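You operate a simulated robot arm through the tools that you are given. There is no shell and no other tool. Be economical: measure what you need, move in short steps, check, and stop when the job is done.

Carry out the task below with a simulated two-armed robot. There is one attempt and no reset: what you move stays moved.

## Task
Turn the knob marked magnify to MID. Put the tin marked wax on the bench area marked inspection away on the shelf marked coatings. Take the red spring and leave it in the blue cup with orange band. Take the measuring glass with black band on the bench area marked checking and put it away on the top of the near grey cabinet. Take the green paper roll and leave it on the blue shelf under the wash bench. Put the grey jug with black handle in the inside of the deep grey crate marked to pack. Take the small orange card on the upper deck of the rail trolley and put it away on the top of the rebuild table. The order is free. Set down upright: tin marked wax, measuring glass with black band, grey jug with black handle.

The check looks at the end state, three seconds after you hand in, the way a careful person would. Anything else that was tipped, shoved, dropped, spilled or broken makes it a failure.

## Robot
Two 6-joint arms with two-finger parallel grippers on one trunk, on a base that drives. Base frame: it is fixed to the floor where the robot stands at the start and does not move with it; the origin is under the middle of the robot, x ahead of it, y to its left, z up; the surface under the hand at the start is at about z = 900. Lengths are in mm, angles in degrees, forces in N, time in s.
The left shoulder is at the start at [-103, 177, 751], the right one opposite. With the tool pointing down near the work surface each hand reaches from about 100 to 640 mm from the robot's upright axis, wherever it stands, measured 20 degrees to its own side. Places, roughly: blue cup with orange band (9x9x8 cm) [800, -700, 900]; blue shelf under the wash bench [-1600, -1200, 300]; green paper roll (8x8x16 cm) [900, 1400, 1000]; grey jug with black handle (10x15x13 cm) [1000, 1600, 1000]; inside of the deep grey crate marked to pack (28x2 [440, -2320, 920]; knob marked magnify [800, -400, 1400]; measuring glass with black band [750, 1500, 1000]; red spring (3x3x4 cm) [500, 1600, 900]; shelf marked coatings [-200, -5900, 900]; small orange card [-1250, 3250, 750]; tin marked wax [500, -250, 1000]; top of the near grey cabinet [2700, 1200, 900]; top of the rebuild table [2900, 3100, 900]. Payload 1.57 kg a hand.
Tool frame (each hand has its own): the origin (TCP) lies between the finger pads and is the grasp point; the fingertips stand 30 mm ahead of it; z points along the fingers, y is the line along which they close. The gripper opens to 80 mm. The fingers are 17 mm wide and 12 mm thick; the gripper's body (40 by 82 mm) begins 80 mm behind the TCP.
Orientation is that of the tool frame in the base frame, as [roll, pitch, yaw] about the fixed x, y, z axes, in that order (R = Rz(yaw) Ry(pitch) Rx(roll)). With the fingers straight down and closing along the base's y, the tool's x points along the base's -x, its y along +y and its z along -z.

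## Interface
- The arms move only by the tool arm_command. It takes "left_motion", "right_motion" or both (then of equal length, played together; a hand with none holds still); each is a list of rows, each a list of 3 entries, a list of its own where there are three numbers: the shift along the tool's x, y, z in mm, then the turn, a rotation vector about the tool's x, y, z in degrees, then the finger opening in mm, from 0 to 80. In form: [[[dx, dy, dz], [ax, ay, az], gripper], ...]. A call has 1 to 10 rows; each row is the pose to reach, as a shift and turn from the pose commanded when the call began, along the tool's axes at that moment. Rows are played at 5 a second. More than 50 mm and 8.6 degrees between two rows, or a gripper value outside its range, and nothing of the call is played. A pose out of reach is approached as far as the arm can. The call stops where the force on the tool passes 40 N (or 10 N more than at its start, if that is more) or the arm is blocked; 0.2 s more then pass. The fingers move at their own pace (about 72 mm/s each) and stop on an object; they squeeze with about 22 N. The grip force told is the motor's: it shows also when the fingers shut on nothing. Time passes only in rows, and 0.2 s behind the last, so rows that repeat a pose let the fingers close. The reply holds the time, the measured pose of the TCP, the force on the tool along the base axes, the opening and the grip force, in the units named above and with some noise, with the torque about the TCP (base axes, N m) and any sound that the robot's microphone picked up.
- Cameras (640 x 400 px; columns grow to the right, rows downward): "scene" is now at [46.1, -7.4, 1476.8]; the picture's right is [-0.11, -0.99, 0.00], its down [-0.68, 0.07, -0.73] and it looks along [0.73, -0.08, -0.68] (base axes); focal length 235 px, centre (320, 200). "left" rides on the left gripper at [72, 7, -122] in its tool frame; the picture's right is [-0.09, 1.00, 0.00], its down [-0.84, -0.08, -0.54] and it looks along [-0.54, -0.05, 0.84] (tool axes); focal length 238 px, centre (320, 200). "right" rides on the right gripper at [72, -7, -122] in its tool frame; the picture's right is [0.09, 1.00, 0.00], its down [-0.84, 0.08, -0.54] and it looks along [-0.54, 0.05, 0.84] (tool axes); focal length 238 px, centre (320, 200). There is no depth. A picture from a camera that has moved, and an enlarged one, comes with that camera's place and axes in the base frame and with its lens.
- snapshot(camera): a new picture of that camera. No time passes.
- slide_trunk(by): slides the trunk up (or, below 0, down) by that many mm; the arms and the scene camera ride with it, the base frame stays. It gives what a move gives, with no picture.
- steer(legs): drives the robot by 1 to 6 legs, each [ahead, left, turn to the left] in mm, mm and degrees, along the robot's own axes; the way and the turn of a leg run together, so that a leg with both is an arc; at most 1500 mm and 180 degrees a leg. The arms and the cameras ride along, it lands a little off, and it stops where it bumps. It gives what a move gives.
- aim_head(pan, tilt): turns the head with the scene camera to pan (to the left, within 143 degrees either way) and tilt (down, from -29 to 69), counted from straight ahead of the robot. It gives what a move gives.
- zoom(camera, box): a new picture of the part [left, top, right, bottom] of that camera's present view, enlarged. No time passes.
- sign_off(): hands the job in; it is judged then, once.

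Go step by step. Nothing tells you exact positions but the pictures and the camera data: compare them with the known pose of the tool, close in by small moves and look again before you grip or let go. The budget is 196 turns and 192 pictures, counting those below and the enlarged ones. Unless the task says otherwise, let go and move clear before handing in.

The tools are called after ">>>" as a command line: name --argument value ..., lists and objects as JSON in quotes. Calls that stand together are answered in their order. arm_command: Moves the arms, as the interface text tells. Its arguments: {"type":"object","properties":{"left_motion":{"type":"array","items":{"type":"array"}},"right_motion":{"type":"array","items":{"type":"array"}}},"required":[]} The other tools are called the same way: slide_trunk (by) slides the trunk up or down; steer (legs) drives the base; aim_head (pan, tilt) turns the head that bears the scene camera; snapshot (camera) takes a picture; zoom (camera, box) takes an enlarged picture of a part of a camera's view; sign_off () hands the job in.

At the start:

```text
t: 0.0
left_tool_pos: [585.6, 59.1, 999.9]
left_tool_rot: [-179.9, 0.1, 179.9]
left_ft_force: [0.2, -0.6, -0.1]
left_torque: [0.02, -0.02, 0.02]
left_width: 80.1
left_finger_force: 0.0
right_tool_pos: [214.2, -190.3, 1000.3]
right_tool_rot: [180.0, 0.0, -180.0]
right_ft_force: [0.2, 0.8, 1.1]
right_torque: [-0.03, -0.01, 0.02]
right_width: 80.0
right_finger_force: 0.0
trunk travel left (down, up): [-193.0, 135.0]
robot x, y, heading: [0.6, 2.3, 0.1]
head pan, tilt: [-6.1, 43.2]
```

scene: 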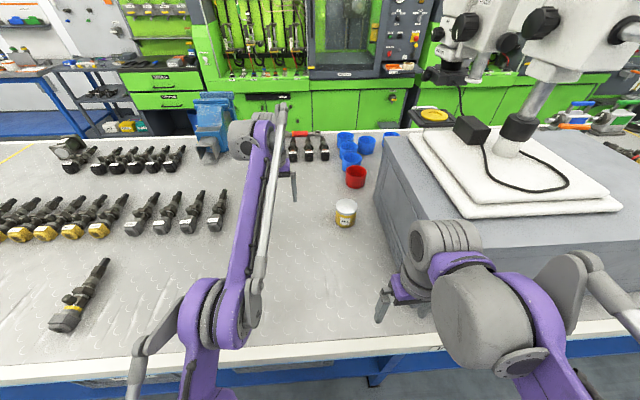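
right: 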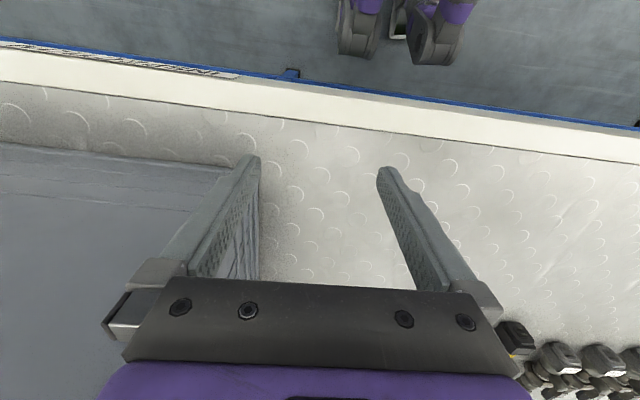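
left: 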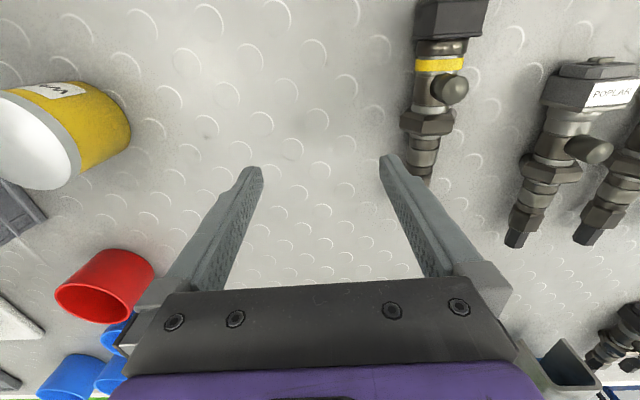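

I see the bench with the microscope on the right and a yellow tin ahead. First I look closer at the labels and knobs.

>>> zoom --camera "scene" --box '[250, 100, 450, 250]'

>>> aim_head --pan -25 --tilt 10

>>> snapshot --camera "scene"

```text
2.67 times, centred on (350, 175) of scene
camera zoom: at [46.1, -7.4, 1476.8], right [-0.11, -0.99, 0.0], down [-0.68, 0.07, -0.73], along [0.73, -0.08, -0.68], focal length 627 px, centre (240, 267)
```

zoom: 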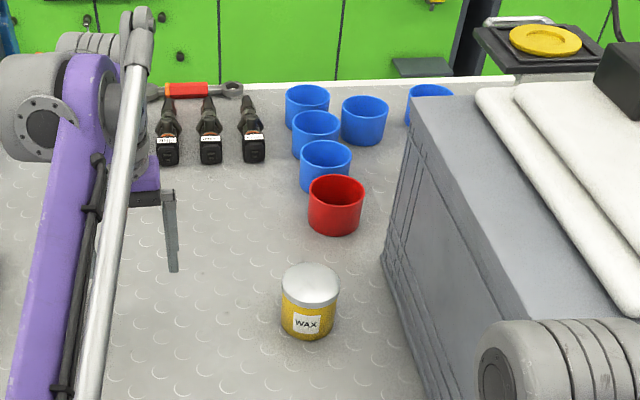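

```text
t: 1.0
left_tool_pos: [585.8, 57.5, 1000.8]
left_tool_rot: [-180.0, 0.0, 180.0]
left_ft_force: [-0.6, -0.3, 0.9]
left_torque: [0.0, -0.05, 0.01]
left_width: 79.8
left_finger_force: 0.1
right_tool_pos: [215.3, -191.4, 999.7]
right_tool_rot: [-179.9, 0.1, 180.0]
right_ft_force: [0.2, 0.4, 0.3]
right_torque: [-0.03, -0.02, -0.02]
right_width: 79.8
right_finger_force: 0.0
trunk travel left (down, up): [-193.0, 135.0]
robot x, y, heading: [0.6, -0.1, -0.1]
head pan, tilt: [-25.0, 10.0]
```

```text
187 pictures are left
camera scene: at [48.1, -38.0, 1529.0], right [-0.42, -0.91, 0.0], down [-0.16, 0.07, -0.98], along [0.89, -0.42, -0.17], focal length 235 px, centre (320, 200)
```

scene: 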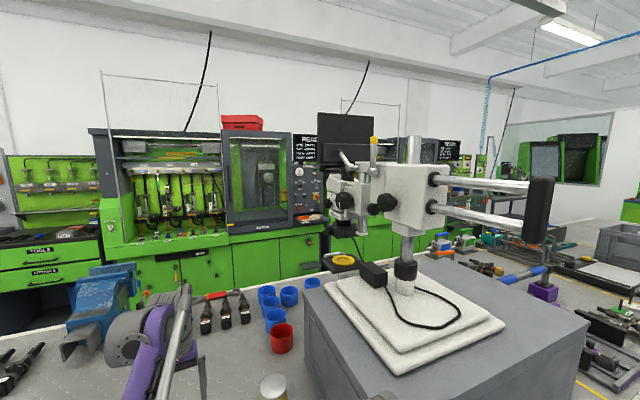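

I see the microscope; I zoom to find the magnify knob and the cups.

>>> zoom --camera "scene" --box '[310, 130, 470, 230]'

>>> zoom --camera "scene" --box '[230, 260, 350, 335]'

>>> aim_head --pan 50 --tilt 25

>>> snapshot --camera "scene"

>>> aim_head --pan -90 --tilt 25

>>> snapshot --camera "scene"

```text
4.00 times, centred on (390, 180) of scene
camera zoom: at [48.1, -38.0, 1529.0], right [-0.42, -0.91, 0.0], down [-0.16, 0.07, -0.98], along [0.89, -0.42, -0.17], focal length 941 px, centre (40, 280)
```

zoom: 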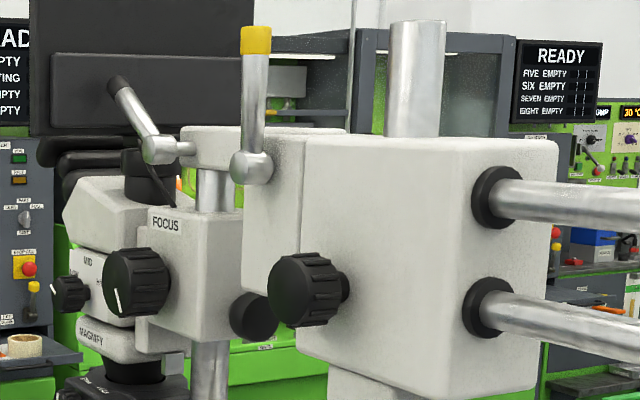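

```text
5.33 times, centred on (290, 298) of scene
camera zoom: at [48.1, -38.0, 1529.0], right [-0.42, -0.91, 0.0], down [-0.16, 0.07, -0.98], along [0.89, -0.42, -0.17], focal length 1255 px, centre (480, -320)
```

zoom: 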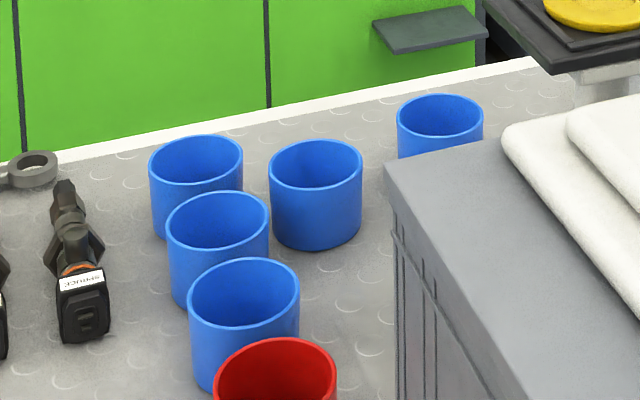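

```text
t: 2.5
left_tool_pos: [585.6, 57.9, 999.8]
left_tool_rot: [-179.9, -0.1, 180.0]
left_ft_force: [0.5, -0.1, 0.2]
left_torque: [0.05, -0.02, 0.01]
left_width: 79.9
left_finger_force: 0.1
right_tool_pos: [215.4, -190.5, 999.7]
right_tool_rot: [180.0, 0.0, -179.9]
right_ft_force: [-0.5, 0.4, 0.8]
right_torque: [0.05, -0.01, 0.01]
right_width: 79.7
right_finger_force: 0.0
trunk travel left (down, up): [-193.0, 135.0]
robot x, y, heading: [0.7, 3.4, 0.1]
head pan, tilt: [50.0, 25.0]
```

```text
184 pictures are left
camera scene: at [23.0, 71.8, 1504.7], right [0.77, -0.64, 0.0], down [-0.27, -0.32, -0.91], along [0.58, 0.69, -0.42], focal length 235 px, centre (320, 200)
```

scene: 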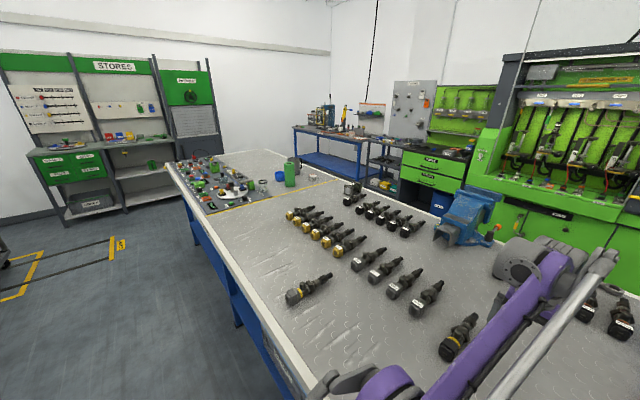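

```text
t: 4.7
left_tool_pos: [585.7, 58.0, 1000.3]
left_tool_rot: [180.0, 0.0, 179.9]
left_ft_force: [0.7, 0.1, 0.1]
left_torque: [0.0, -0.02, 0.02]
left_width: 79.9
left_finger_force: 0.0
right_tool_pos: [213.9, -190.3, 999.8]
right_tool_rot: [-180.0, 0.1, 179.9]
right_ft_force: [-0.6, -1.1, -0.2]
right_torque: [0.0, 0.02, -0.01]
right_width: 79.9
right_finger_force: 0.1
trunk travel left (down, up): [-193.0, 135.0]
robot x, y, heading: [0.3, -2.3, 0.0]
head pan, tilt: [-90.0, 25.0]
```

```text
183 pictures are left
camera scene: at [-36.2, -90.8, 1504.7], right [-1.0, 0.0, 0.0], down [0.0, 0.42, -0.91], along [0.0, -0.91, -0.42], focal length 235 px, centre (320, 200)
```

scene: 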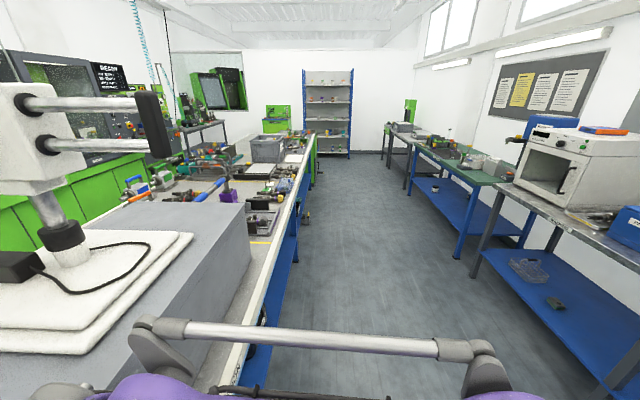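

The magnify knob is the small one on the far microscope head near [800,-420,1370]. I check the floor room ahead and behind.

>>> aim_head --pan 0 --tilt 69

>>> snapshot --camera "scene"

>>> aim_head --pan 140 --tilt 30

>>> snapshot --camera "scene"

>>> aim_head --pan -140 --tilt 30

>>> snapshot --camera "scene"

```text
t: 6.3
left_tool_pos: [586.0, 57.9, 999.4]
left_tool_rot: [180.0, 0.1, 180.0]
left_ft_force: [-0.7, -0.5, 0.2]
left_torque: [0.0, 0.03, 0.02]
left_width: 79.7
left_finger_force: 0.2
right_tool_pos: [215.2, -191.5, 1000.5]
right_tool_rot: [-179.9, 0.1, 180.0]
right_ft_force: [0.7, 0.0, -0.5]
right_torque: [-0.01, -0.04, -0.01]
right_width: 80.0
right_finger_force: 0.2
trunk travel left (down, up): [-193.0, 135.0]
robot x, y, heading: [0.3, 1.2, -0.1]
head pan, tilt: [0.0, 68.8]
```

```text
182 pictures are left
camera scene: at [19.7, 1.3, 1445.3], right [0.0, -1.0, 0.0], down [-0.93, 0.0, -0.36], along [0.36, 0.0, -0.93], focal length 235 px, centre (320, 200)
```

scene: 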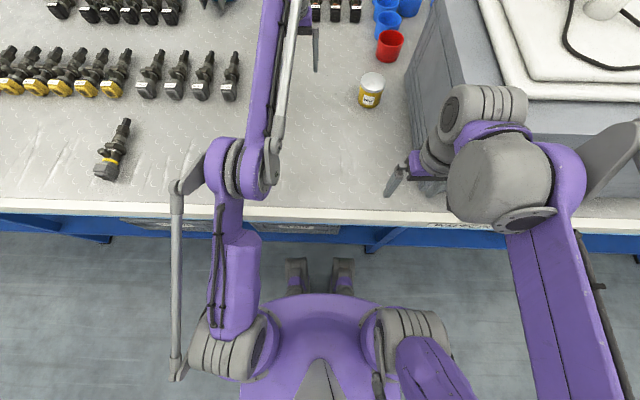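

```text
t: 8.6
left_tool_pos: [585.9, 58.6, 1000.0]
left_tool_rot: [180.0, 0.1, 180.0]
left_ft_force: [-1.6, 1.1, -0.2]
left_torque: [0.0, 0.02, -0.05]
left_width: 79.9
left_finger_force: 0.1
right_tool_pos: [213.8, -190.2, 1000.1]
right_tool_rot: [-180.0, -0.1, -180.0]
right_ft_force: [-0.6, 0.3, 0.4]
right_torque: [-0.03, -0.02, 0.0]
right_width: 80.1
right_finger_force: 0.1
trunk travel left (down, up): [-193.0, 135.0]
robot x, y, heading: [-1.8, -2.8, -0.0]
head pan, tilt: [140.0, 30.0]
```

```text
181 pictures are left
camera scene: at [-105.5, 59.5, 1496.7], right [0.64, 0.77, 0.0], down [0.38, -0.32, -0.87], along [-0.66, 0.56, -0.5], focal length 235 px, centre (320, 200)
```

scene: 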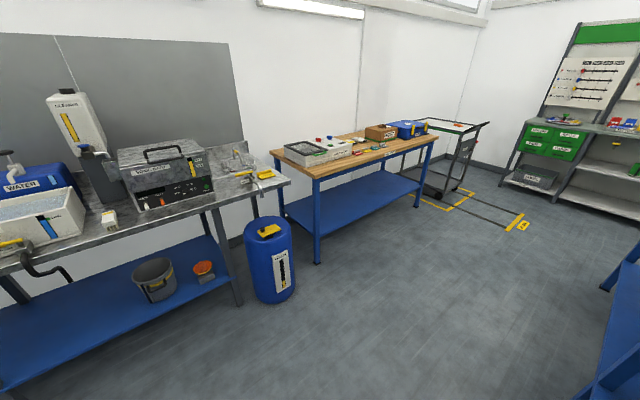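

```text
t: 12.4
left_tool_pos: [586.5, 58.3, 999.4]
left_tool_rot: [-179.9, 0.0, -180.0]
left_ft_force: [-0.4, 0.3, 0.5]
left_torque: [-0.03, 0.01, -0.01]
left_width: 80.0
left_finger_force: 0.0
right_tool_pos: [214.6, -190.5, 999.9]
right_tool_rot: [-180.0, 0.0, 180.0]
right_ft_force: [0.8, -1.3, 0.1]
right_torque: [-0.01, -0.01, 0.02]
right_width: 80.0
right_finger_force: 0.0
trunk travel left (down, up): [-193.0, 135.0]
robot x, y, heading: [-0.2, 0.6, 0.2]
head pan, tilt: [-140.0, 30.0]
```

```text
180 pictures are left
camera scene: at [-105.5, -56.9, 1496.7], right [-0.64, 0.77, 0.0], down [0.38, 0.32, -0.87], along [-0.66, -0.56, -0.5], focal length 235 px, centre (320, 200)
```

scene: 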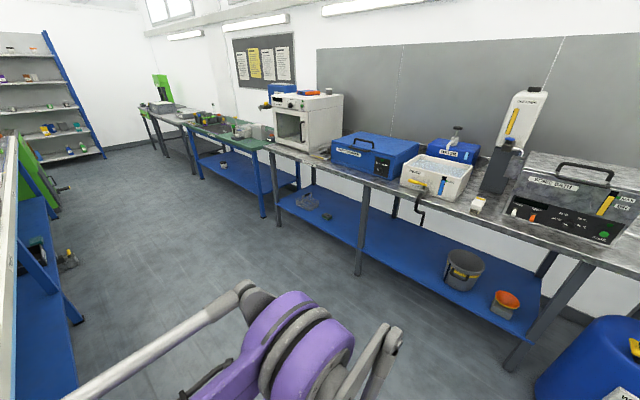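

The robot has roughly 100 mm of room to the bench edge. I raise the trunk and slide left to see the magnify face squarely.

>>> slide_trunk --by 134

>>> steer --legs '[[0, 300, 0]]'

>>> aim_head --pan -40 --tilt 15

>>> snapshot --camera "scene"

>>> zoom --camera "scene" --box '[240, 120, 400, 220]'

```text
t: 14.1
left_tool_pos: [585.6, 56.6, 1134.3]
left_tool_rot: [-179.9, 0.0, 179.9]
left_ft_force: [-0.6, 0.6, 0.4]
left_torque: [-0.01, 0.0, 0.01]
left_width: 80.1
left_finger_force: 0.1
right_tool_pos: [213.5, -191.1, 1134.6]
right_tool_rot: [-180.0, 0.0, 179.9]
right_ft_force: [0.8, 0.1, 0.7]
right_torque: [0.01, -0.03, 0.0]
right_width: 80.1
right_finger_force: 0.0
trunk travel left (down, up): [-327.0, 1.0]
robot x, y, heading: [-0.8, -2.9, -0.1]
head pan, tilt: [-140.0, 30.0]
```

```text
t: 17.3
left_tool_pos: [587.2, 361.9, 1134.1]
left_tool_rot: [180.0, 0.0, 179.5]
left_ft_force: [0.0, -1.1, -0.8]
left_torque: [-0.01, -0.01, 0.0]
left_width: 80.1
left_finger_force: 0.1
right_tool_pos: [213.2, 115.6, 1133.3]
right_tool_rot: [-179.9, 0.0, 179.6]
right_ft_force: [-0.7, -0.5, 1.3]
right_torque: [-0.01, -0.03, 0.01]
right_width: 80.0
right_finger_force: 0.0
trunk travel left (down, up): [-327.0, 1.0]
robot x, y, heading: [-0.2, 306.7, -0.5]
head pan, tilt: [-140.0, 30.0]
```

```text
t: 19.1
left_tool_pos: [587.3, 362.3, 1134.8]
left_tool_rot: [179.9, 0.1, 179.6]
left_ft_force: [-0.2, 0.1, 0.4]
left_torque: [0.02, 0.0, -0.05]
left_width: 80.1
left_finger_force: 0.0
right_tool_pos: [214.5, 115.7, 1134.3]
right_tool_rot: [-179.9, 0.0, 179.6]
right_ft_force: [0.6, -0.5, -0.7]
right_torque: [0.03, 0.02, -0.02]
right_width: 79.8
right_finger_force: 0.2
trunk travel left (down, up): [-327.0, 1.0]
robot x, y, heading: [2.9, 306.2, -0.6]
head pan, tilt: [-40.0, 15.0]
```

```text
179 pictures are left
camera scene: at [30.4, 248.0, 1658.8], right [-0.65, -0.76, 0.0], down [-0.2, 0.17, -0.97], along [0.74, -0.63, -0.26], focal length 235 px, centre (320, 200)
```

scene: 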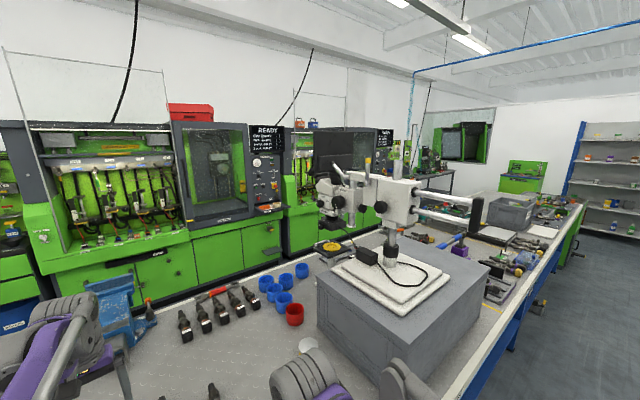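

```text
4.00 times, centred on (320, 170) of scene
camera zoom: at [30.4, 248.0, 1658.8], right [-0.65, -0.76, 0.0], down [-0.2, 0.17, -0.97], along [0.74, -0.63, -0.26], focal length 941 px, centre (320, 320)
```

zoom: 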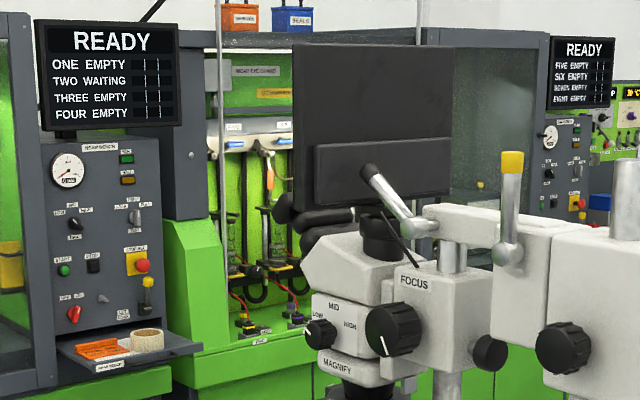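

The magnify knob faces +y at about [825,-434,1362], easier reached from behind the bench (wide aisle there). I'll begin on the left side: tuck the left hand and drive to the checking area.

>>> arm_command --left_motion '[[[50, 0, 0], [0, 0, 0], 80], [[100, 0, 0], [0, 0, 0], 80], [[150, 0, 0], [0, 0, 0], 80], [[200, 0, 0], [0, 0, 0], 80], [[250, 0, 0], [0, 0, 0], 80], [[300, 0, 0], [0, 0, 0], 80], [[340, 0, 0], [0, 0, 0], 80]]'

>>> steer --legs '[[-80, 0, 0], [0, 1100, 0]]'

>>> aim_head --pan 10 --tilt 40

>>> snapshot --camera "scene"

```text
t: 20.7
left_tool_pos: [243.6, 367.0, 1133.2]
left_tool_rot: [-180.0, 0.1, 179.7]
left_ft_force: [-0.1, 0.2, 0.6]
left_torque: [-0.01, -0.01, 0.02]
left_width: 80.1
left_finger_force: 0.0
right_tool_pos: [212.0, 114.6, 1134.9]
right_tool_rot: [-179.9, 0.2, 179.6]
right_ft_force: [-0.7, 0.2, -0.1]
right_torque: [-0.01, -0.03, 0.0]
right_width: 80.1
right_finger_force: 0.0
trunk travel left (down, up): [-327.0, 1.0]
robot x, y, heading: [1.7, 304.0, -0.5]
head pan, tilt: [-40.0, 15.0]
```

```text
t: 31.1
left_tool_pos: [172.9, 1443.6, 1133.9]
left_tool_rot: [180.0, 0.0, 179.4]
left_ft_force: [-0.7, -0.3, 0.4]
left_torque: [-0.02, 0.01, -0.02]
left_width: 80.0
left_finger_force: 0.0
right_tool_pos: [140.3, 1192.7, 1133.6]
right_tool_rot: [179.9, 0.0, 179.5]
right_ft_force: [0.5, 1.2, 0.5]
right_torque: [-0.01, 0.02, 0.02]
right_width: 80.3
right_finger_force: 0.1
trunk travel left (down, up): [-327.0, 1.0]
robot x, y, heading: [-72.8, 1383.9, -0.4]
head pan, tilt: [-40.0, 15.0]
```

```text
t: 32.3
left_tool_pos: [170.9, 1442.1, 1134.7]
left_tool_rot: [-179.9, 0.0, 179.2]
left_ft_force: [0.7, 1.0, -0.4]
left_torque: [0.01, -0.03, -0.02]
left_width: 80.0
left_finger_force: 0.1
right_tool_pos: [140.7, 1194.0, 1133.7]
right_tool_rot: [-179.9, 0.0, 179.4]
right_ft_force: [0.2, -0.1, -0.5]
right_torque: [-0.02, -0.01, 0.01]
right_width: 80.0
right_finger_force: 0.0
trunk travel left (down, up): [-327.0, 1.0]
robot x, y, heading: [-75.1, 1385.2, -0.7]
head pan, tilt: [10.0, 40.0]
```

```text
177 pictures are left
camera scene: at [-29.1, 1400.7, 1619.2], right [0.16, -0.99, 0.0], down [-0.63, -0.1, -0.77], along [0.76, 0.12, -0.64], focal length 235 px, centre (320, 200)
```

scene: 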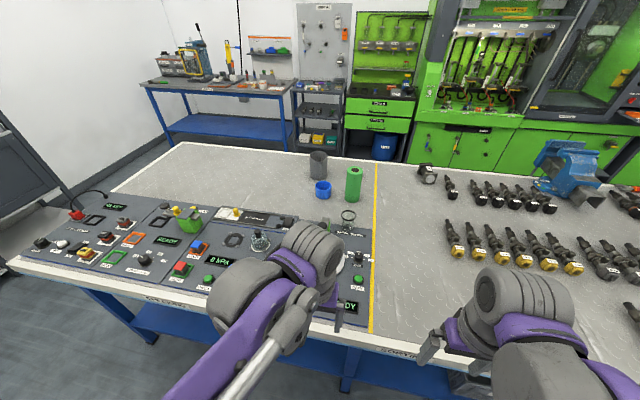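

I see the checking area with jug, blue cup, green roll and a panel of small things. Zoom to identify.

>>> zoom --camera "scene" --box '[150, 140, 390, 290]'

>>> zoom --camera "scene" --box '[290, 140, 390, 205]'

>>> zoom --camera "scene" --box '[20, 180, 220, 305]'

```text
2.67 times, centred on (270, 215) of scene
camera zoom: at [-29.1, 1400.7, 1619.2], right [0.16, -0.99, 0.0], down [-0.63, -0.1, -0.77], along [0.76, 0.12, -0.64], focal length 627 px, centre (453, 160)
```

zoom: 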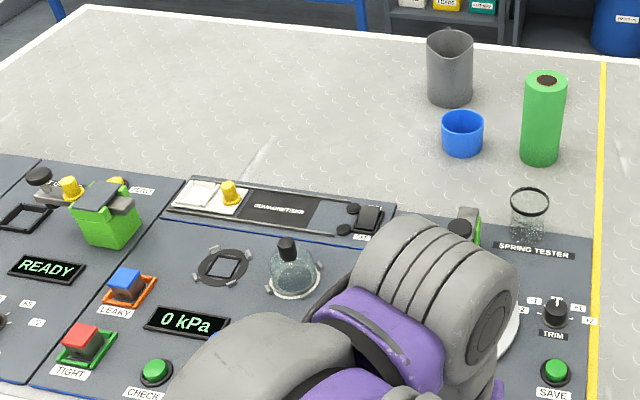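

```text
6.15 times, centred on (340, 172) of scene
camera zoom: at [-29.1, 1400.7, 1619.2], right [0.16, -0.99, 0.0], down [-0.63, -0.1, -0.77], along [0.76, 0.12, -0.64], focal length 1448 px, centre (197, 369)
```

zoom: 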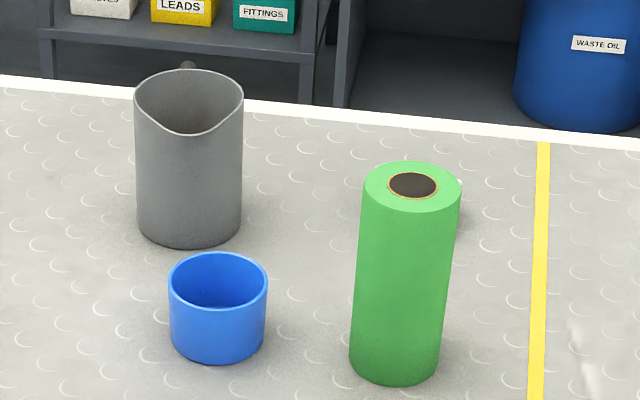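

```text
3.20 times, centred on (120, 242) of scene
camera zoom: at [-29.1, 1400.7, 1619.2], right [0.16, -0.99, 0.0], down [-0.63, -0.1, -0.77], along [0.76, 0.12, -0.64], focal length 753 px, centre (960, 64)
```

zoom: 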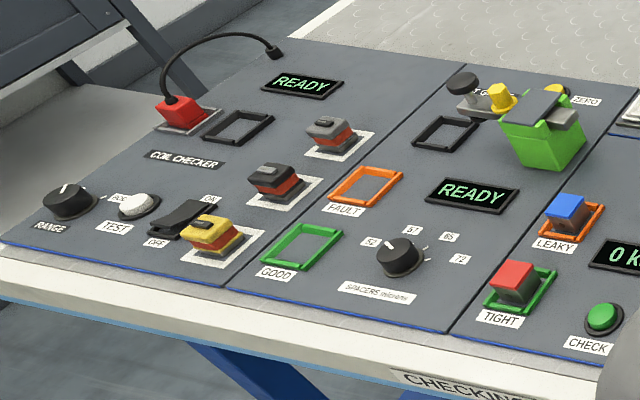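

The arm hides the spring tester; the left hand camera should show it.

>>> snapshot --camera "left"

>>> arm_command --left_motion '[[[0, 40, 0], [0, 0, 0], 80], [[0, 80, 0], [0, 0, 0], 80], [[0, 120, 0], [0, 0, 0], 80], [[0, 160, 0], [0, 0, 0], 80], [[0, 200, 0], [0, 0, 0], 80], [[0, 240, 0], [0, 0, 0], 80], [[0, 280, 0], [0, 0, 0], 80]]'

>>> zoom --camera "scene" --box '[210, 180, 390, 292]'

```text
173 pictures are left
camera left: at [100.7, 1451.0, 1255.3], right [0.1, 0.99, 0.0], down [0.84, -0.09, 0.54], along [0.54, -0.06, -0.84], focal length 238 px, centre (320, 200)
```

left: 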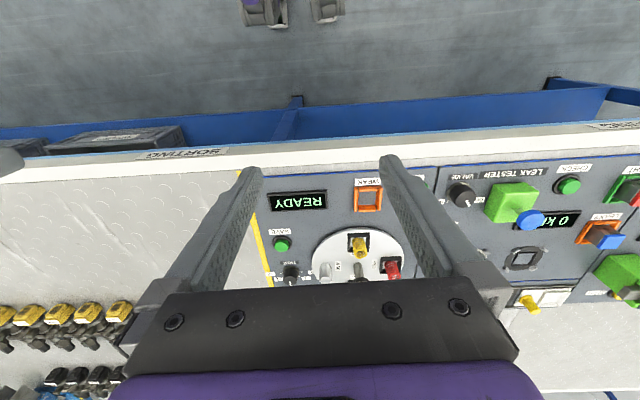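

```text
t: 33.9
left_tool_pos: [176.2, 1724.9, 1132.3]
left_tool_rot: [-179.9, 0.1, 179.4]
left_ft_force: [0.6, 0.2, -0.2]
left_torque: [-0.03, -0.02, -0.01]
left_width: 79.9
left_finger_force: 0.0
right_tool_pos: [142.0, 1193.1, 1134.9]
right_tool_rot: [180.0, 0.0, 179.5]
right_ft_force: [-0.1, -1.1, 0.0]
right_torque: [-0.03, 0.01, 0.01]
right_width: 80.0
right_finger_force: 0.0
trunk travel left (down, up): [-327.0, 1.0]
robot x, y, heading: [-70.4, 1387.6, -0.5]
head pan, tilt: [10.0, 40.0]
```

```text
3.56 times, centred on (300, 236) of scene
camera zoom: at [-28.4, 1401.6, 1619.2], right [0.16, -0.99, 0.0], down [-0.63, -0.1, -0.77], along [0.76, 0.12, -0.64], focal length 836 px, centre (391, 72)
```

zoom: 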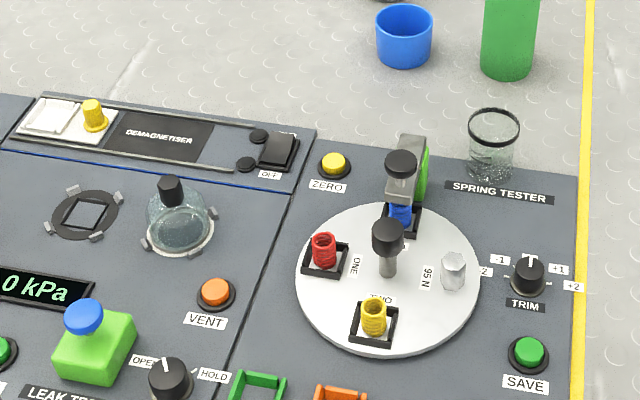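

Red spring stands in the tester plate at about [493,1559,930]. I bring the left hand above it to look.

>>> arm_command --left_motion '[[[-40, -21, 0], [0, 0, 0], 80], [[-80, -42, 0], [0, 0, 0], 80], [[-120, -63, 0], [0, 0, 0], 80], [[-160, -84, 0], [0, 0, 0], 80], [[-200, -105, 0], [0, 0, 0], 80], [[-240, -126, 0], [0, 0, 0], 80], [[-280, -147, 0], [0, 0, 0], 80], [[-312, -166, 0], [0, 0, 0], 80], [[-312, -166, 0], [0, 0, 0], 80]]'

>>> snapshot --camera "left"

>>> snapshot --camera "scene"

```text
t: 35.9
left_tool_pos: [486.6, 1550.6, 1133.0]
left_tool_rot: [-180.0, 0.0, 179.3]
left_ft_force: [-0.2, 0.0, 0.0]
left_torque: [-0.04, 0.0, 0.0]
left_width: 80.0
left_finger_force: 0.1
right_tool_pos: [139.8, 1192.7, 1133.8]
right_tool_rot: [180.0, 0.0, 179.5]
right_ft_force: [-0.1, 0.3, 1.0]
right_torque: [0.01, 0.0, -0.01]
right_width: 79.9
right_finger_force: 0.1
trunk travel left (down, up): [-327.0, 1.0]
robot x, y, heading: [-76.2, 1385.1, -0.5]
head pan, tilt: [10.0, 40.0]
```

```text
171 pictures are left
camera left: at [415.0, 1559.2, 1254.1], right [0.1, 0.99, 0.0], down [0.84, -0.09, 0.54], along [0.54, -0.06, -0.84], focal length 238 px, centre (320, 200)
```

left: 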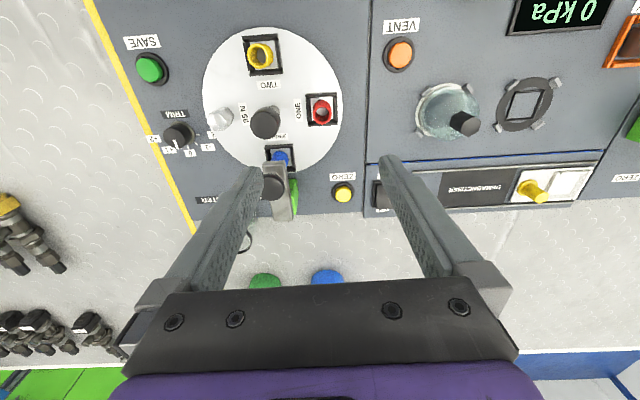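

```text
170 pictures are left
camera scene: at [-29.9, 1401.1, 1619.2], right [0.16, -0.99, 0.0], down [-0.63, -0.1, -0.77], along [0.76, 0.12, -0.64], focal length 235 px, centre (320, 200)
```

scene: 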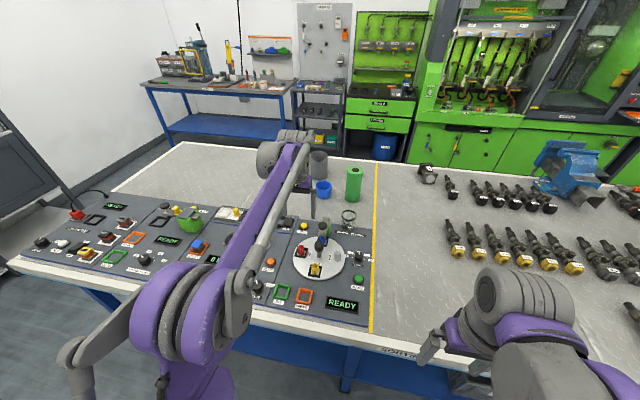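

Spring lies nearly straight below the hand (≈[482,1554], top ≈950). I narrow the fingers and go down partway.

>>> arm_command --left_motion '[[[4, 4, 45], [0, 0, 0], 54], [[4, 4, 90], [0, 0, 0], 54], [[4, 4, 125], [0, 0, 0], 54], [[4, 4, 125], [0, 0, 0], 54]]'

>>> snapshot --camera "left"

>>> zoom --camera "scene" --box '[250, 200, 390, 290]'

```text
t: 36.9
left_tool_pos: [480.8, 1556.2, 1006.9]
left_tool_rot: [179.9, 0.0, 179.3]
left_ft_force: [0.6, 0.6, 0.5]
left_torque: [-0.01, -0.02, 0.0]
left_width: 54.0
left_finger_force: 0.0
right_tool_pos: [142.1, 1193.4, 1133.7]
right_tool_rot: [-180.0, -0.1, 179.4]
right_ft_force: [-0.8, -0.4, -0.7]
right_torque: [0.0, 0.01, 0.03]
right_width: 80.1
right_finger_force: 0.1
trunk travel left (down, up): [-327.0, 1.0]
robot x, y, heading: [-71.6, 1384.8, -0.7]
head pan, tilt: [10.0, 40.0]
```

```text
169 pictures are left
camera left: at [409.9, 1564.9, 1128.3], right [0.1, 0.99, 0.0], down [0.84, -0.09, 0.54], along [0.54, -0.06, -0.84], focal length 238 px, centre (320, 200)
```

left: 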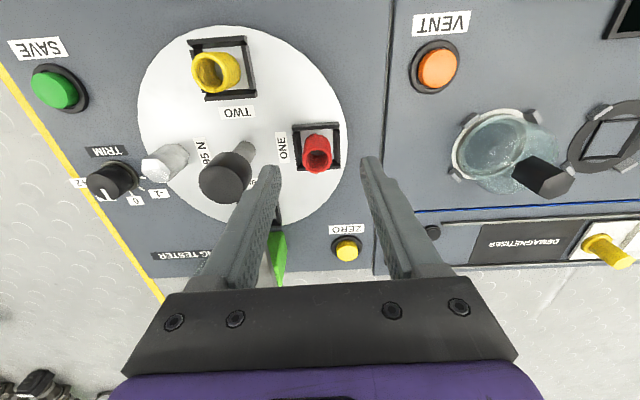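

```text
4.44 times, centred on (320, 245) of scene
camera zoom: at [-29.3, 1400.7, 1619.2], right [0.16, -0.99, 0.0], down [-0.63, -0.1, -0.77], along [0.76, 0.12, -0.64], focal length 1046 px, centre (320, 0)
```

zoom: 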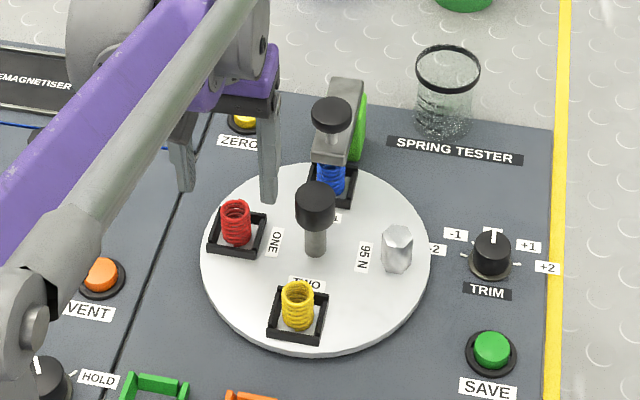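

The spring is centred between the fingers. Descend to grip its upper half.

>>> arm_command --left_motion '[[[1, -1, 23], [0, 0, 0], 54], [[1, -1, 46], [0, 0, 0], 54], [[1, -1, 46], [0, 0, 0], 54], [[1, -1, 46], [0, 0, 0], 15], [[1, -1, 46], [0, 0, 0], 15], [[1, -1, 46], [0, 0, 0], 15]]'

>>> snapshot --camera "left"

>>> zoom --camera "scene" --box '[250, 200, 390, 290]'

```text
t: 38.3
left_tool_pos: [482.2, 1554.2, 962.3]
left_tool_rot: [180.0, 0.0, 179.3]
left_ft_force: [-0.4, -0.1, 0.4]
left_torque: [-0.01, -0.04, 0.02]
left_width: 22.3
left_finger_force: 21.9
right_tool_pos: [141.2, 1192.9, 1133.8]
right_tool_rot: [179.9, 0.0, 179.3]
right_ft_force: [0.0, 0.6, -0.4]
right_torque: [-0.02, -0.03, 0.0]
right_width: 80.1
right_finger_force: 0.0
trunk travel left (down, up): [-327.0, 1.0]
robot x, y, heading: [-72.0, 1387.6, -0.8]
head pan, tilt: [10.0, 40.0]
```

```text
167 pictures are left
camera left: at [410.4, 1563.1, 1082.5], right [0.1, 0.99, 0.0], down [0.84, -0.09, 0.54], along [0.54, -0.06, -0.84], focal length 238 px, centre (320, 200)
```

left: 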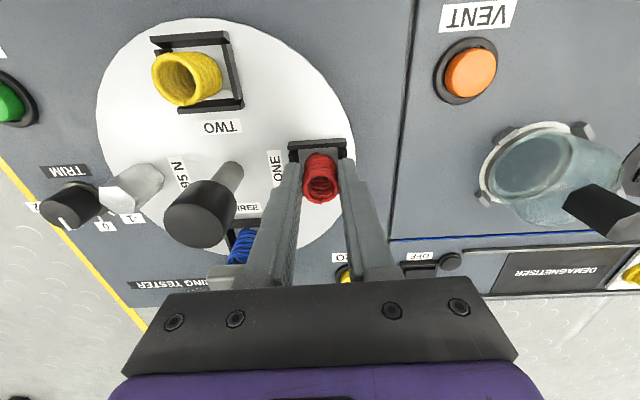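

```text
4.44 times, centred on (320, 245) of scene
camera zoom: at [-29.1, 1400.7, 1619.2], right [0.16, -0.99, 0.0], down [-0.63, -0.1, -0.77], along [0.76, 0.12, -0.64], focal length 1046 px, centre (320, 0)
```

zoom: 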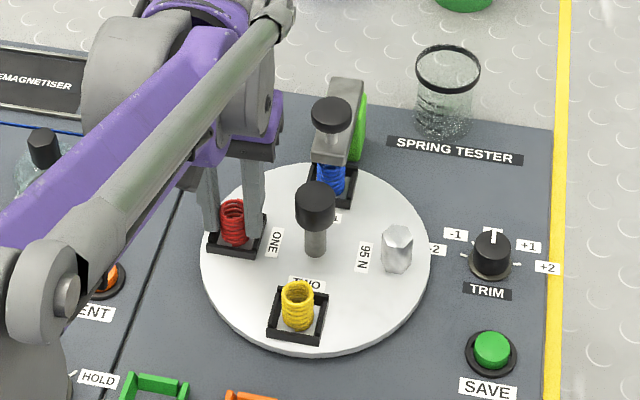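

Spring gripped. Lift it out, tuck the left hand, then shift so the right hand can reach the measuring glass (≈[664,1400]).

>>> arm_command --left_motion '[[[0, 0, -25], [0, 0, 0], 15], [[0, 0, -70], [0, 0, 0], 15], [[0, 0, -115], [0, 0, 0], 15], [[0, 0, -150], [0, 0, 0], 15], [[45, 15, -150], [0, 0, 0], 15], [[90, 30, -150], [0, 0, 0], 15], [[135, 45, -150], [0, 0, 0], 15], [[180, 60, -150], [0, 0, 0], 15], [[225, 75, -150], [0, 0, 0], 15], [[260, 90, -150], [0, 0, 0], 15]]'

>>> steer --legs '[[0, 190, 0], [100, 0, 1]]'

>>> aim_head --pan -15 --tilt 45

>>> snapshot --camera "scene"

>>> snapshot --camera "left"

```text
t: 40.5
left_tool_pos: [221.6, 1650.4, 1114.7]
left_tool_rot: [-180.0, 0.1, 179.3]
left_ft_force: [-0.6, 0.3, -0.6]
left_torque: [0.01, -0.03, -0.02]
left_width: 22.7
left_finger_force: 21.9
right_tool_pos: [139.3, 1193.0, 1134.0]
right_tool_rot: [180.0, 0.0, 179.3]
right_ft_force: [0.2, 0.1, -0.1]
right_torque: [0.02, 0.0, 0.0]
right_width: 79.9
right_finger_force: 0.1
trunk travel left (down, up): [-327.0, 1.0]
robot x, y, heading: [-70.0, 1386.4, -0.5]
head pan, tilt: [10.0, 40.0]
```

```text
t: 43.5
left_tool_pos: [319.0, 1847.9, 1114.6]
left_tool_rot: [180.0, 0.0, -179.6]
left_ft_force: [1.0, 0.2, -0.6]
left_torque: [-0.01, 0.0, 0.01]
left_width: 22.6
left_finger_force: 22.0
right_tool_pos: [244.5, 1389.2, 1134.4]
right_tool_rot: [-180.0, 0.0, -179.6]
right_ft_force: [1.4, -0.5, -0.1]
right_torque: [0.03, -0.01, -0.06]
right_width: 80.1
right_finger_force: 0.1
trunk travel left (down, up): [-327.0, 1.0]
robot x, y, heading: [28.5, 1578.0, 0.5]
head pan, tilt: [10.0, 40.0]
```

```text
t: 44.4
left_tool_pos: [321.1, 1846.8, 1114.7]
left_tool_rot: [-180.0, 0.0, -179.6]
left_ft_force: [0.0, -0.1, -1.2]
left_torque: [0.02, 0.0, 0.03]
left_width: 22.6
left_finger_force: 22.3
right_tool_pos: [245.7, 1388.6, 1134.4]
right_tool_rot: [-180.0, 0.1, -179.6]
right_ft_force: [-0.9, -0.9, -0.3]
right_torque: [0.02, 0.01, 0.0]
right_width: 79.9
right_finger_force: 0.0
trunk travel left (down, up): [-327.0, 1.0]
robot x, y, heading: [31.0, 1575.2, 0.6]
head pan, tilt: [-15.0, 45.0]
```

```text
165 pictures are left
camera scene: at [67.0, 1557.7, 1612.0], right [-0.25, -0.97, 0.0], down [-0.68, 0.18, -0.71], along [0.68, -0.18, -0.71], focal length 235 px, centre (320, 200)
```

scene: 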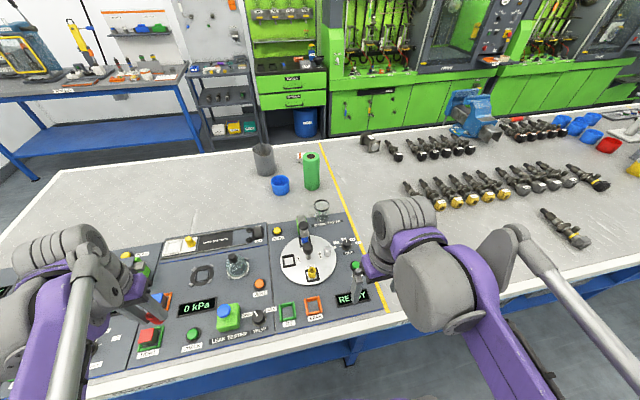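

```text
164 pictures are left
camera left: at [248.2, 1854.3, 1235.7], right [0.09, 1.0, 0.0], down [0.84, -0.07, 0.54], along [0.54, -0.05, -0.84], focal length 238 px, centre (320, 200)
```

left: 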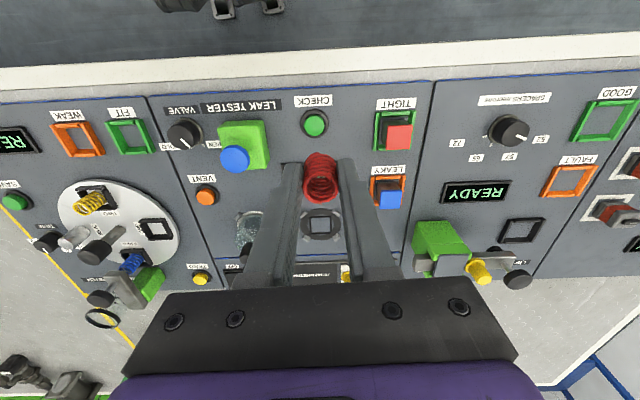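

The spring is secure. I zoom at the glass for position and size.

>>> zoom --camera "scene" --box '[270, 180, 370, 242]'

>>> snapshot --camera "right"

```text
6.40 times, centred on (320, 211) of scene
camera zoom: at [67.0, 1557.7, 1612.0], right [-0.25, -0.97, 0.0], down [-0.68, 0.18, -0.71], along [0.68, -0.18, -0.71], focal length 1506 px, centre (320, 130)
```

zoom: 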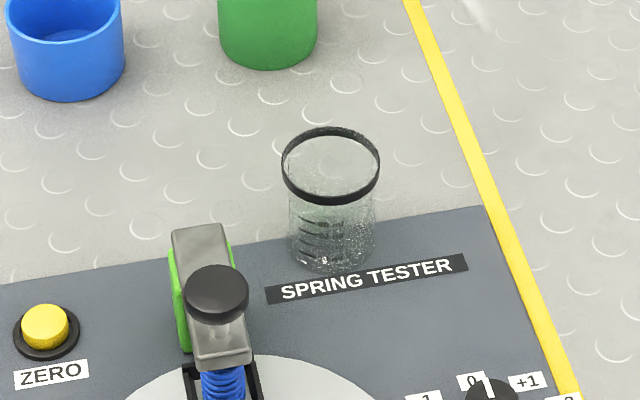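

```text
162 pictures are left
camera right: at [172.5, 1381.4, 1256.8], right [-0.1, 1.0, 0.0], down [0.84, 0.08, 0.54], along [0.54, 0.05, -0.84], focal length 238 px, centre (320, 200)
```

right: 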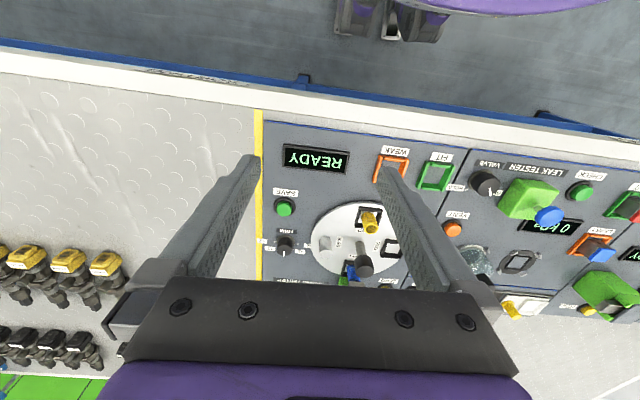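

Glass centre ≈[653,1400], from z≈905 to 976, ~58 mm wide. Move the right hand above it.

>>> arm_command --right_motion '[[[-45, 1, 0], [0, 0, 0], 80], [[-90, 3, 0], [0, 0, 0], 80], [[-135, 4, 0], [0, 0, 0], 80], [[-180, 6, 0], [0, 0, 0], 80], [[-225, 8, 0], [0, 0, 0], 80], [[-270, 10, 0], [0, 0, 0], 80], [[-315, 11, 0], [0, 0, 0], 80], [[-360, 12, 10], [0, 0, 0], 80], [[-405, 14, 30], [0, 0, 0], 80], [[-405, 14, 50], [0, 0, 0], 80]]'

>>> snapshot --camera "right"

>>> snapshot --camera "scene"

```text
t: 46.6
left_tool_pos: [319.8, 1847.8, 1114.8]
left_tool_rot: [-179.9, -0.1, -179.6]
left_ft_force: [0.2, 0.0, -1.1]
left_torque: [0.01, -0.01, -0.03]
left_width: 22.9
left_finger_force: 21.8
right_tool_pos: [649.1, 1404.7, 1084.8]
right_tool_rot: [179.9, 0.1, -179.6]
right_ft_force: [1.1, -0.2, -0.5]
right_torque: [-0.01, 0.0, 0.01]
right_width: 80.2
right_finger_force: 0.1
trunk travel left (down, up): [-327.0, 1.0]
robot x, y, heading: [28.4, 1579.2, 0.2]
head pan, tilt: [-15.0, 45.0]
```

```text
161 pictures are left
camera right: at [576.2, 1399.3, 1207.7], right [-0.1, 1.0, 0.0], down [0.84, 0.08, 0.54], along [0.54, 0.05, -0.84], focal length 238 px, centre (320, 200)
```

right: 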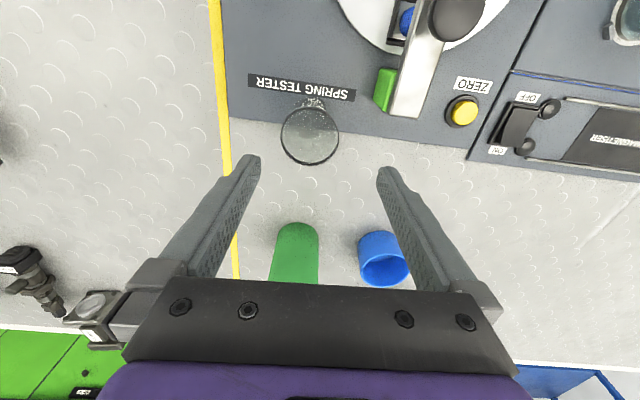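

```text
160 pictures are left
camera scene: at [66.0, 1557.4, 1611.9], right [-0.25, -0.97, 0.0], down [-0.68, 0.18, -0.71], along [0.68, -0.18, -0.71], focal length 235 px, centre (320, 200)
```

scene: 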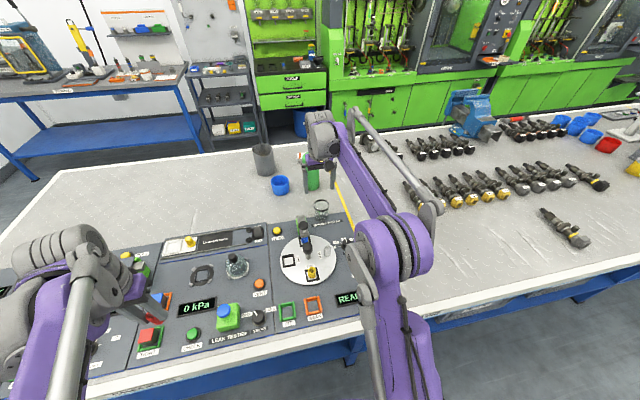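

Glass centre ≈[650,1397] by the hand camera. Shift 7 mm and descend partway, then check.

>>> arm_command --right_motion '[[[-1, -7, 0], [0, 0, 0], 80], [[-1, -7, 40], [0, 0, 0], 80], [[-1, -7, 70], [0, 0, 0], 80], [[-1, -7, 70], [0, 0, 0], 80]]'

>>> snapshot --camera "right"

```text
t: 47.6
left_tool_pos: [320.0, 1847.2, 1114.6]
left_tool_rot: [-180.0, -0.1, -179.6]
left_ft_force: [0.4, -0.5, 0.4]
left_torque: [0.01, 0.04, -0.01]
left_width: 22.6
left_finger_force: 22.3
right_tool_pos: [650.2, 1398.5, 1015.6]
right_tool_rot: [-180.0, 0.1, -179.5]
right_ft_force: [-0.6, 0.2, 0.4]
right_torque: [-0.01, 0.01, -0.01]
right_width: 80.0
right_finger_force: 0.1
trunk travel left (down, up): [-327.0, 1.0]
robot x, y, heading: [33.2, 1574.6, 0.4]
head pan, tilt: [-15.0, 45.0]
```

```text
159 pictures are left
camera right: at [577.2, 1392.3, 1137.4], right [-0.1, 1.0, 0.0], down [0.84, 0.08, 0.54], along [0.54, 0.05, -0.84], focal length 238 px, centre (320, 200)
```

right: 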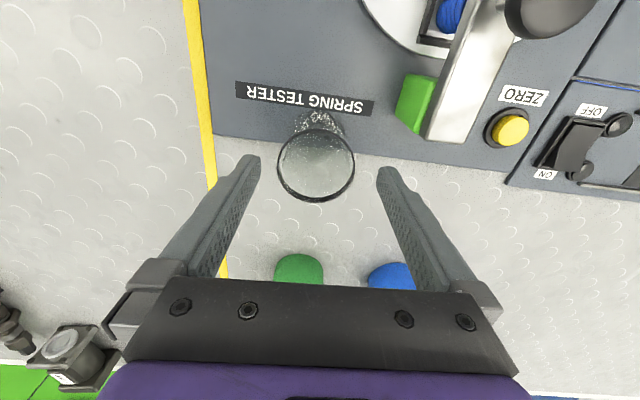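

Centred. Descend and close on the glass.

>>> arm_command --right_motion '[[[0, -1, 30], [0, 0, 0], 80], [[0, -1, 60], [0, 0, 0], 80], [[0, -1, 60], [0, 0, 0], 80], [[0, -1, 60], [0, 0, 0], 50], [[0, -1, 60], [0, 0, 0], 50], [[0, -1, 60], [0, 0, 0], 50]]'

>>> snapshot --camera "right"

```text
t: 49.0
left_tool_pos: [320.0, 1847.7, 1114.9]
left_tool_rot: [-180.0, 0.0, -179.6]
left_ft_force: [0.1, 0.5, -0.2]
left_torque: [0.0, 0.0, 0.0]
left_width: 22.8
left_finger_force: 21.9
right_tool_pos: [652.3, 1398.6, 951.2]
right_tool_rot: [179.9, -0.1, -179.5]
right_ft_force: [-0.2, -0.5, -0.3]
right_torque: [0.02, -0.01, 0.01]
right_width: 56.4
right_finger_force: 22.3
trunk travel left (down, up): [-327.0, 1.0]
robot x, y, heading: [29.2, 1574.9, 0.3]
head pan, tilt: [-15.0, 45.0]
```

```text
158 pictures are left
camera right: at [579.1, 1391.6, 1074.6], right [-0.1, 1.0, 0.0], down [0.84, 0.08, 0.54], along [0.54, 0.05, -0.84], focal length 238 px, centre (320, 200)
```

right: 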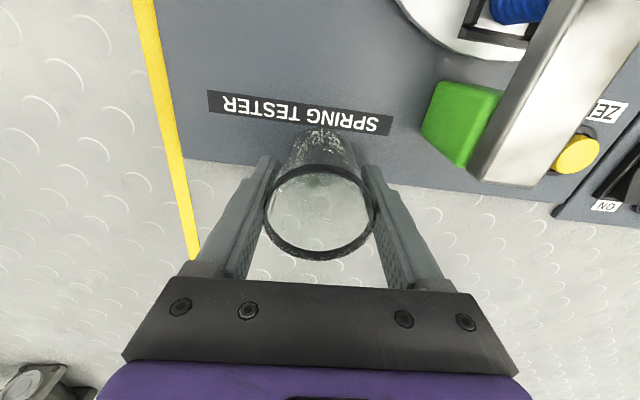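

Glass held. Lift, tuck, and drive around the left end of the bench.

>>> arm_command --right_motion '[[[0, 0, -20], [0, 0, 0], 50], [[0, 0, -65], [0, 0, 0], 50], [[0, 0, -110], [0, 0, 0], 50], [[0, 0, -150], [0, 0, 0], 50], [[48, 0, -165], [0, 0, 0], 50], [[96, 0, -165], [0, 0, 0], 50], [[144, 0, -165], [0, 0, 0], 50], [[192, 0, -165], [0, 0, 0], 50], [[240, 0, -165], [0, 0, 0], 50], [[288, 0, -165], [0, 0, 0], 50]]'

>>> arm_command --right_motion '[[[45, 0, 0], [0, 0, 0], 50], [[90, 0, 0], [0, 0, 0], 50], [[120, 0, 0], [0, 0, 0], 50]]'

>>> steer --legs '[[-250, 0, 0], [0, 1500, 0]]'

>>> aim_head --pan 0 --tilt 30

>>> snapshot --camera "scene"

>>> snapshot --camera "right"

```text
refused: row 5 steps farther than a row can; nothing moved
```

```text
t: 49.8
left_tool_pos: [321.7, 1846.7, 1114.9]
left_tool_rot: [179.9, 0.0, -179.6]
left_ft_force: [0.0, 0.4, -0.4]
left_torque: [0.01, 0.0, -0.01]
left_width: 22.9
left_finger_force: 22.2
right_tool_pos: [534.0, 1399.6, 953.0]
right_tool_rot: [179.8, -0.1, -179.6]
right_ft_force: [0.1, -0.1, 0.5]
right_torque: [-0.03, 0.04, -0.02]
right_width: 49.7
right_finger_force: 0.1
trunk travel left (down, up): [-327.0, 1.0]
robot x, y, heading: [30.2, 1577.9, 0.7]
head pan, tilt: [-15.0, 45.0]
```

```text
t: 50.8
left_tool_pos: [277.3, 1847.9, 1114.5]
left_tool_rot: [180.0, 0.0, -179.6]
left_ft_force: [-0.1, 0.1, -1.0]
left_torque: [0.0, -0.03, 0.01]
left_width: 22.6
left_finger_force: 22.0
right_tool_pos: [500.7, 1398.2, 952.0]
right_tool_rot: [179.8, 1.7, -179.9]
right_ft_force: [19.4, 1.4, 4.8]
right_torque: [0.06, 0.03, -0.5]
right_width: 51.7
right_finger_force: 1.0
trunk travel left (down, up): [-327.0, 1.0]
robot x, y, heading: [-16.6, 1576.4, 0.4]
head pan, tilt: [-15.0, 45.0]
stopped in leg 1: the force on the tool passed its limit at 99 N (the readings are from after the stop); the commanded pose is now the measured one
```

```text
t: 51.6
left_tool_pos: [277.5, 1849.3, 1113.6]
left_tool_rot: [-180.0, -0.2, -179.6]
left_ft_force: [0.2, 0.2, -0.8]
left_torque: [-0.02, 0.0, -0.02]
left_width: 22.7
left_finger_force: 21.9
right_tool_pos: [499.3, 1398.8, 952.3]
right_tool_rot: [180.0, 1.5, -179.9]
right_ft_force: [22.2, 2.8, 2.7]
right_torque: [0.04, 0.0, -0.62]
right_width: 52.4
right_finger_force: 1.4
trunk travel left (down, up): [-327.0, 1.0]
robot x, y, heading: [-15.7, 1577.0, 0.3]
head pan, tilt: [0.0, 30.0]
```

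```text
157 pictures are left
camera scene: at [37.4, 1579.0, 1634.5], right [0.01, -1.0, 0.0], down [-0.5, 0.0, -0.86], along [0.86, 0.01, -0.5], focal length 235 px, centre (320, 200)
```

scene: 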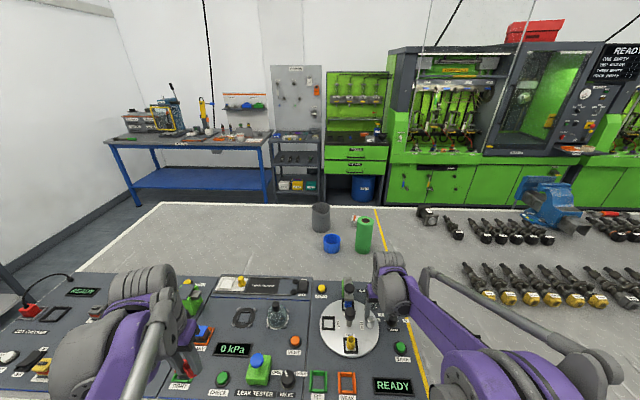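

```text
156 pictures are left
camera right: at [424.0, 1392.5, 1073.4], right [-0.09, 1.0, 0.0], down [0.82, 0.08, 0.56], along [0.56, 0.05, -0.83], focal length 238 px, centre (320, 200)
```

right: 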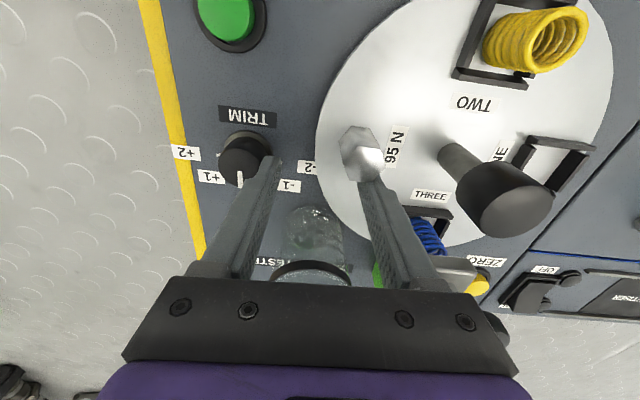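

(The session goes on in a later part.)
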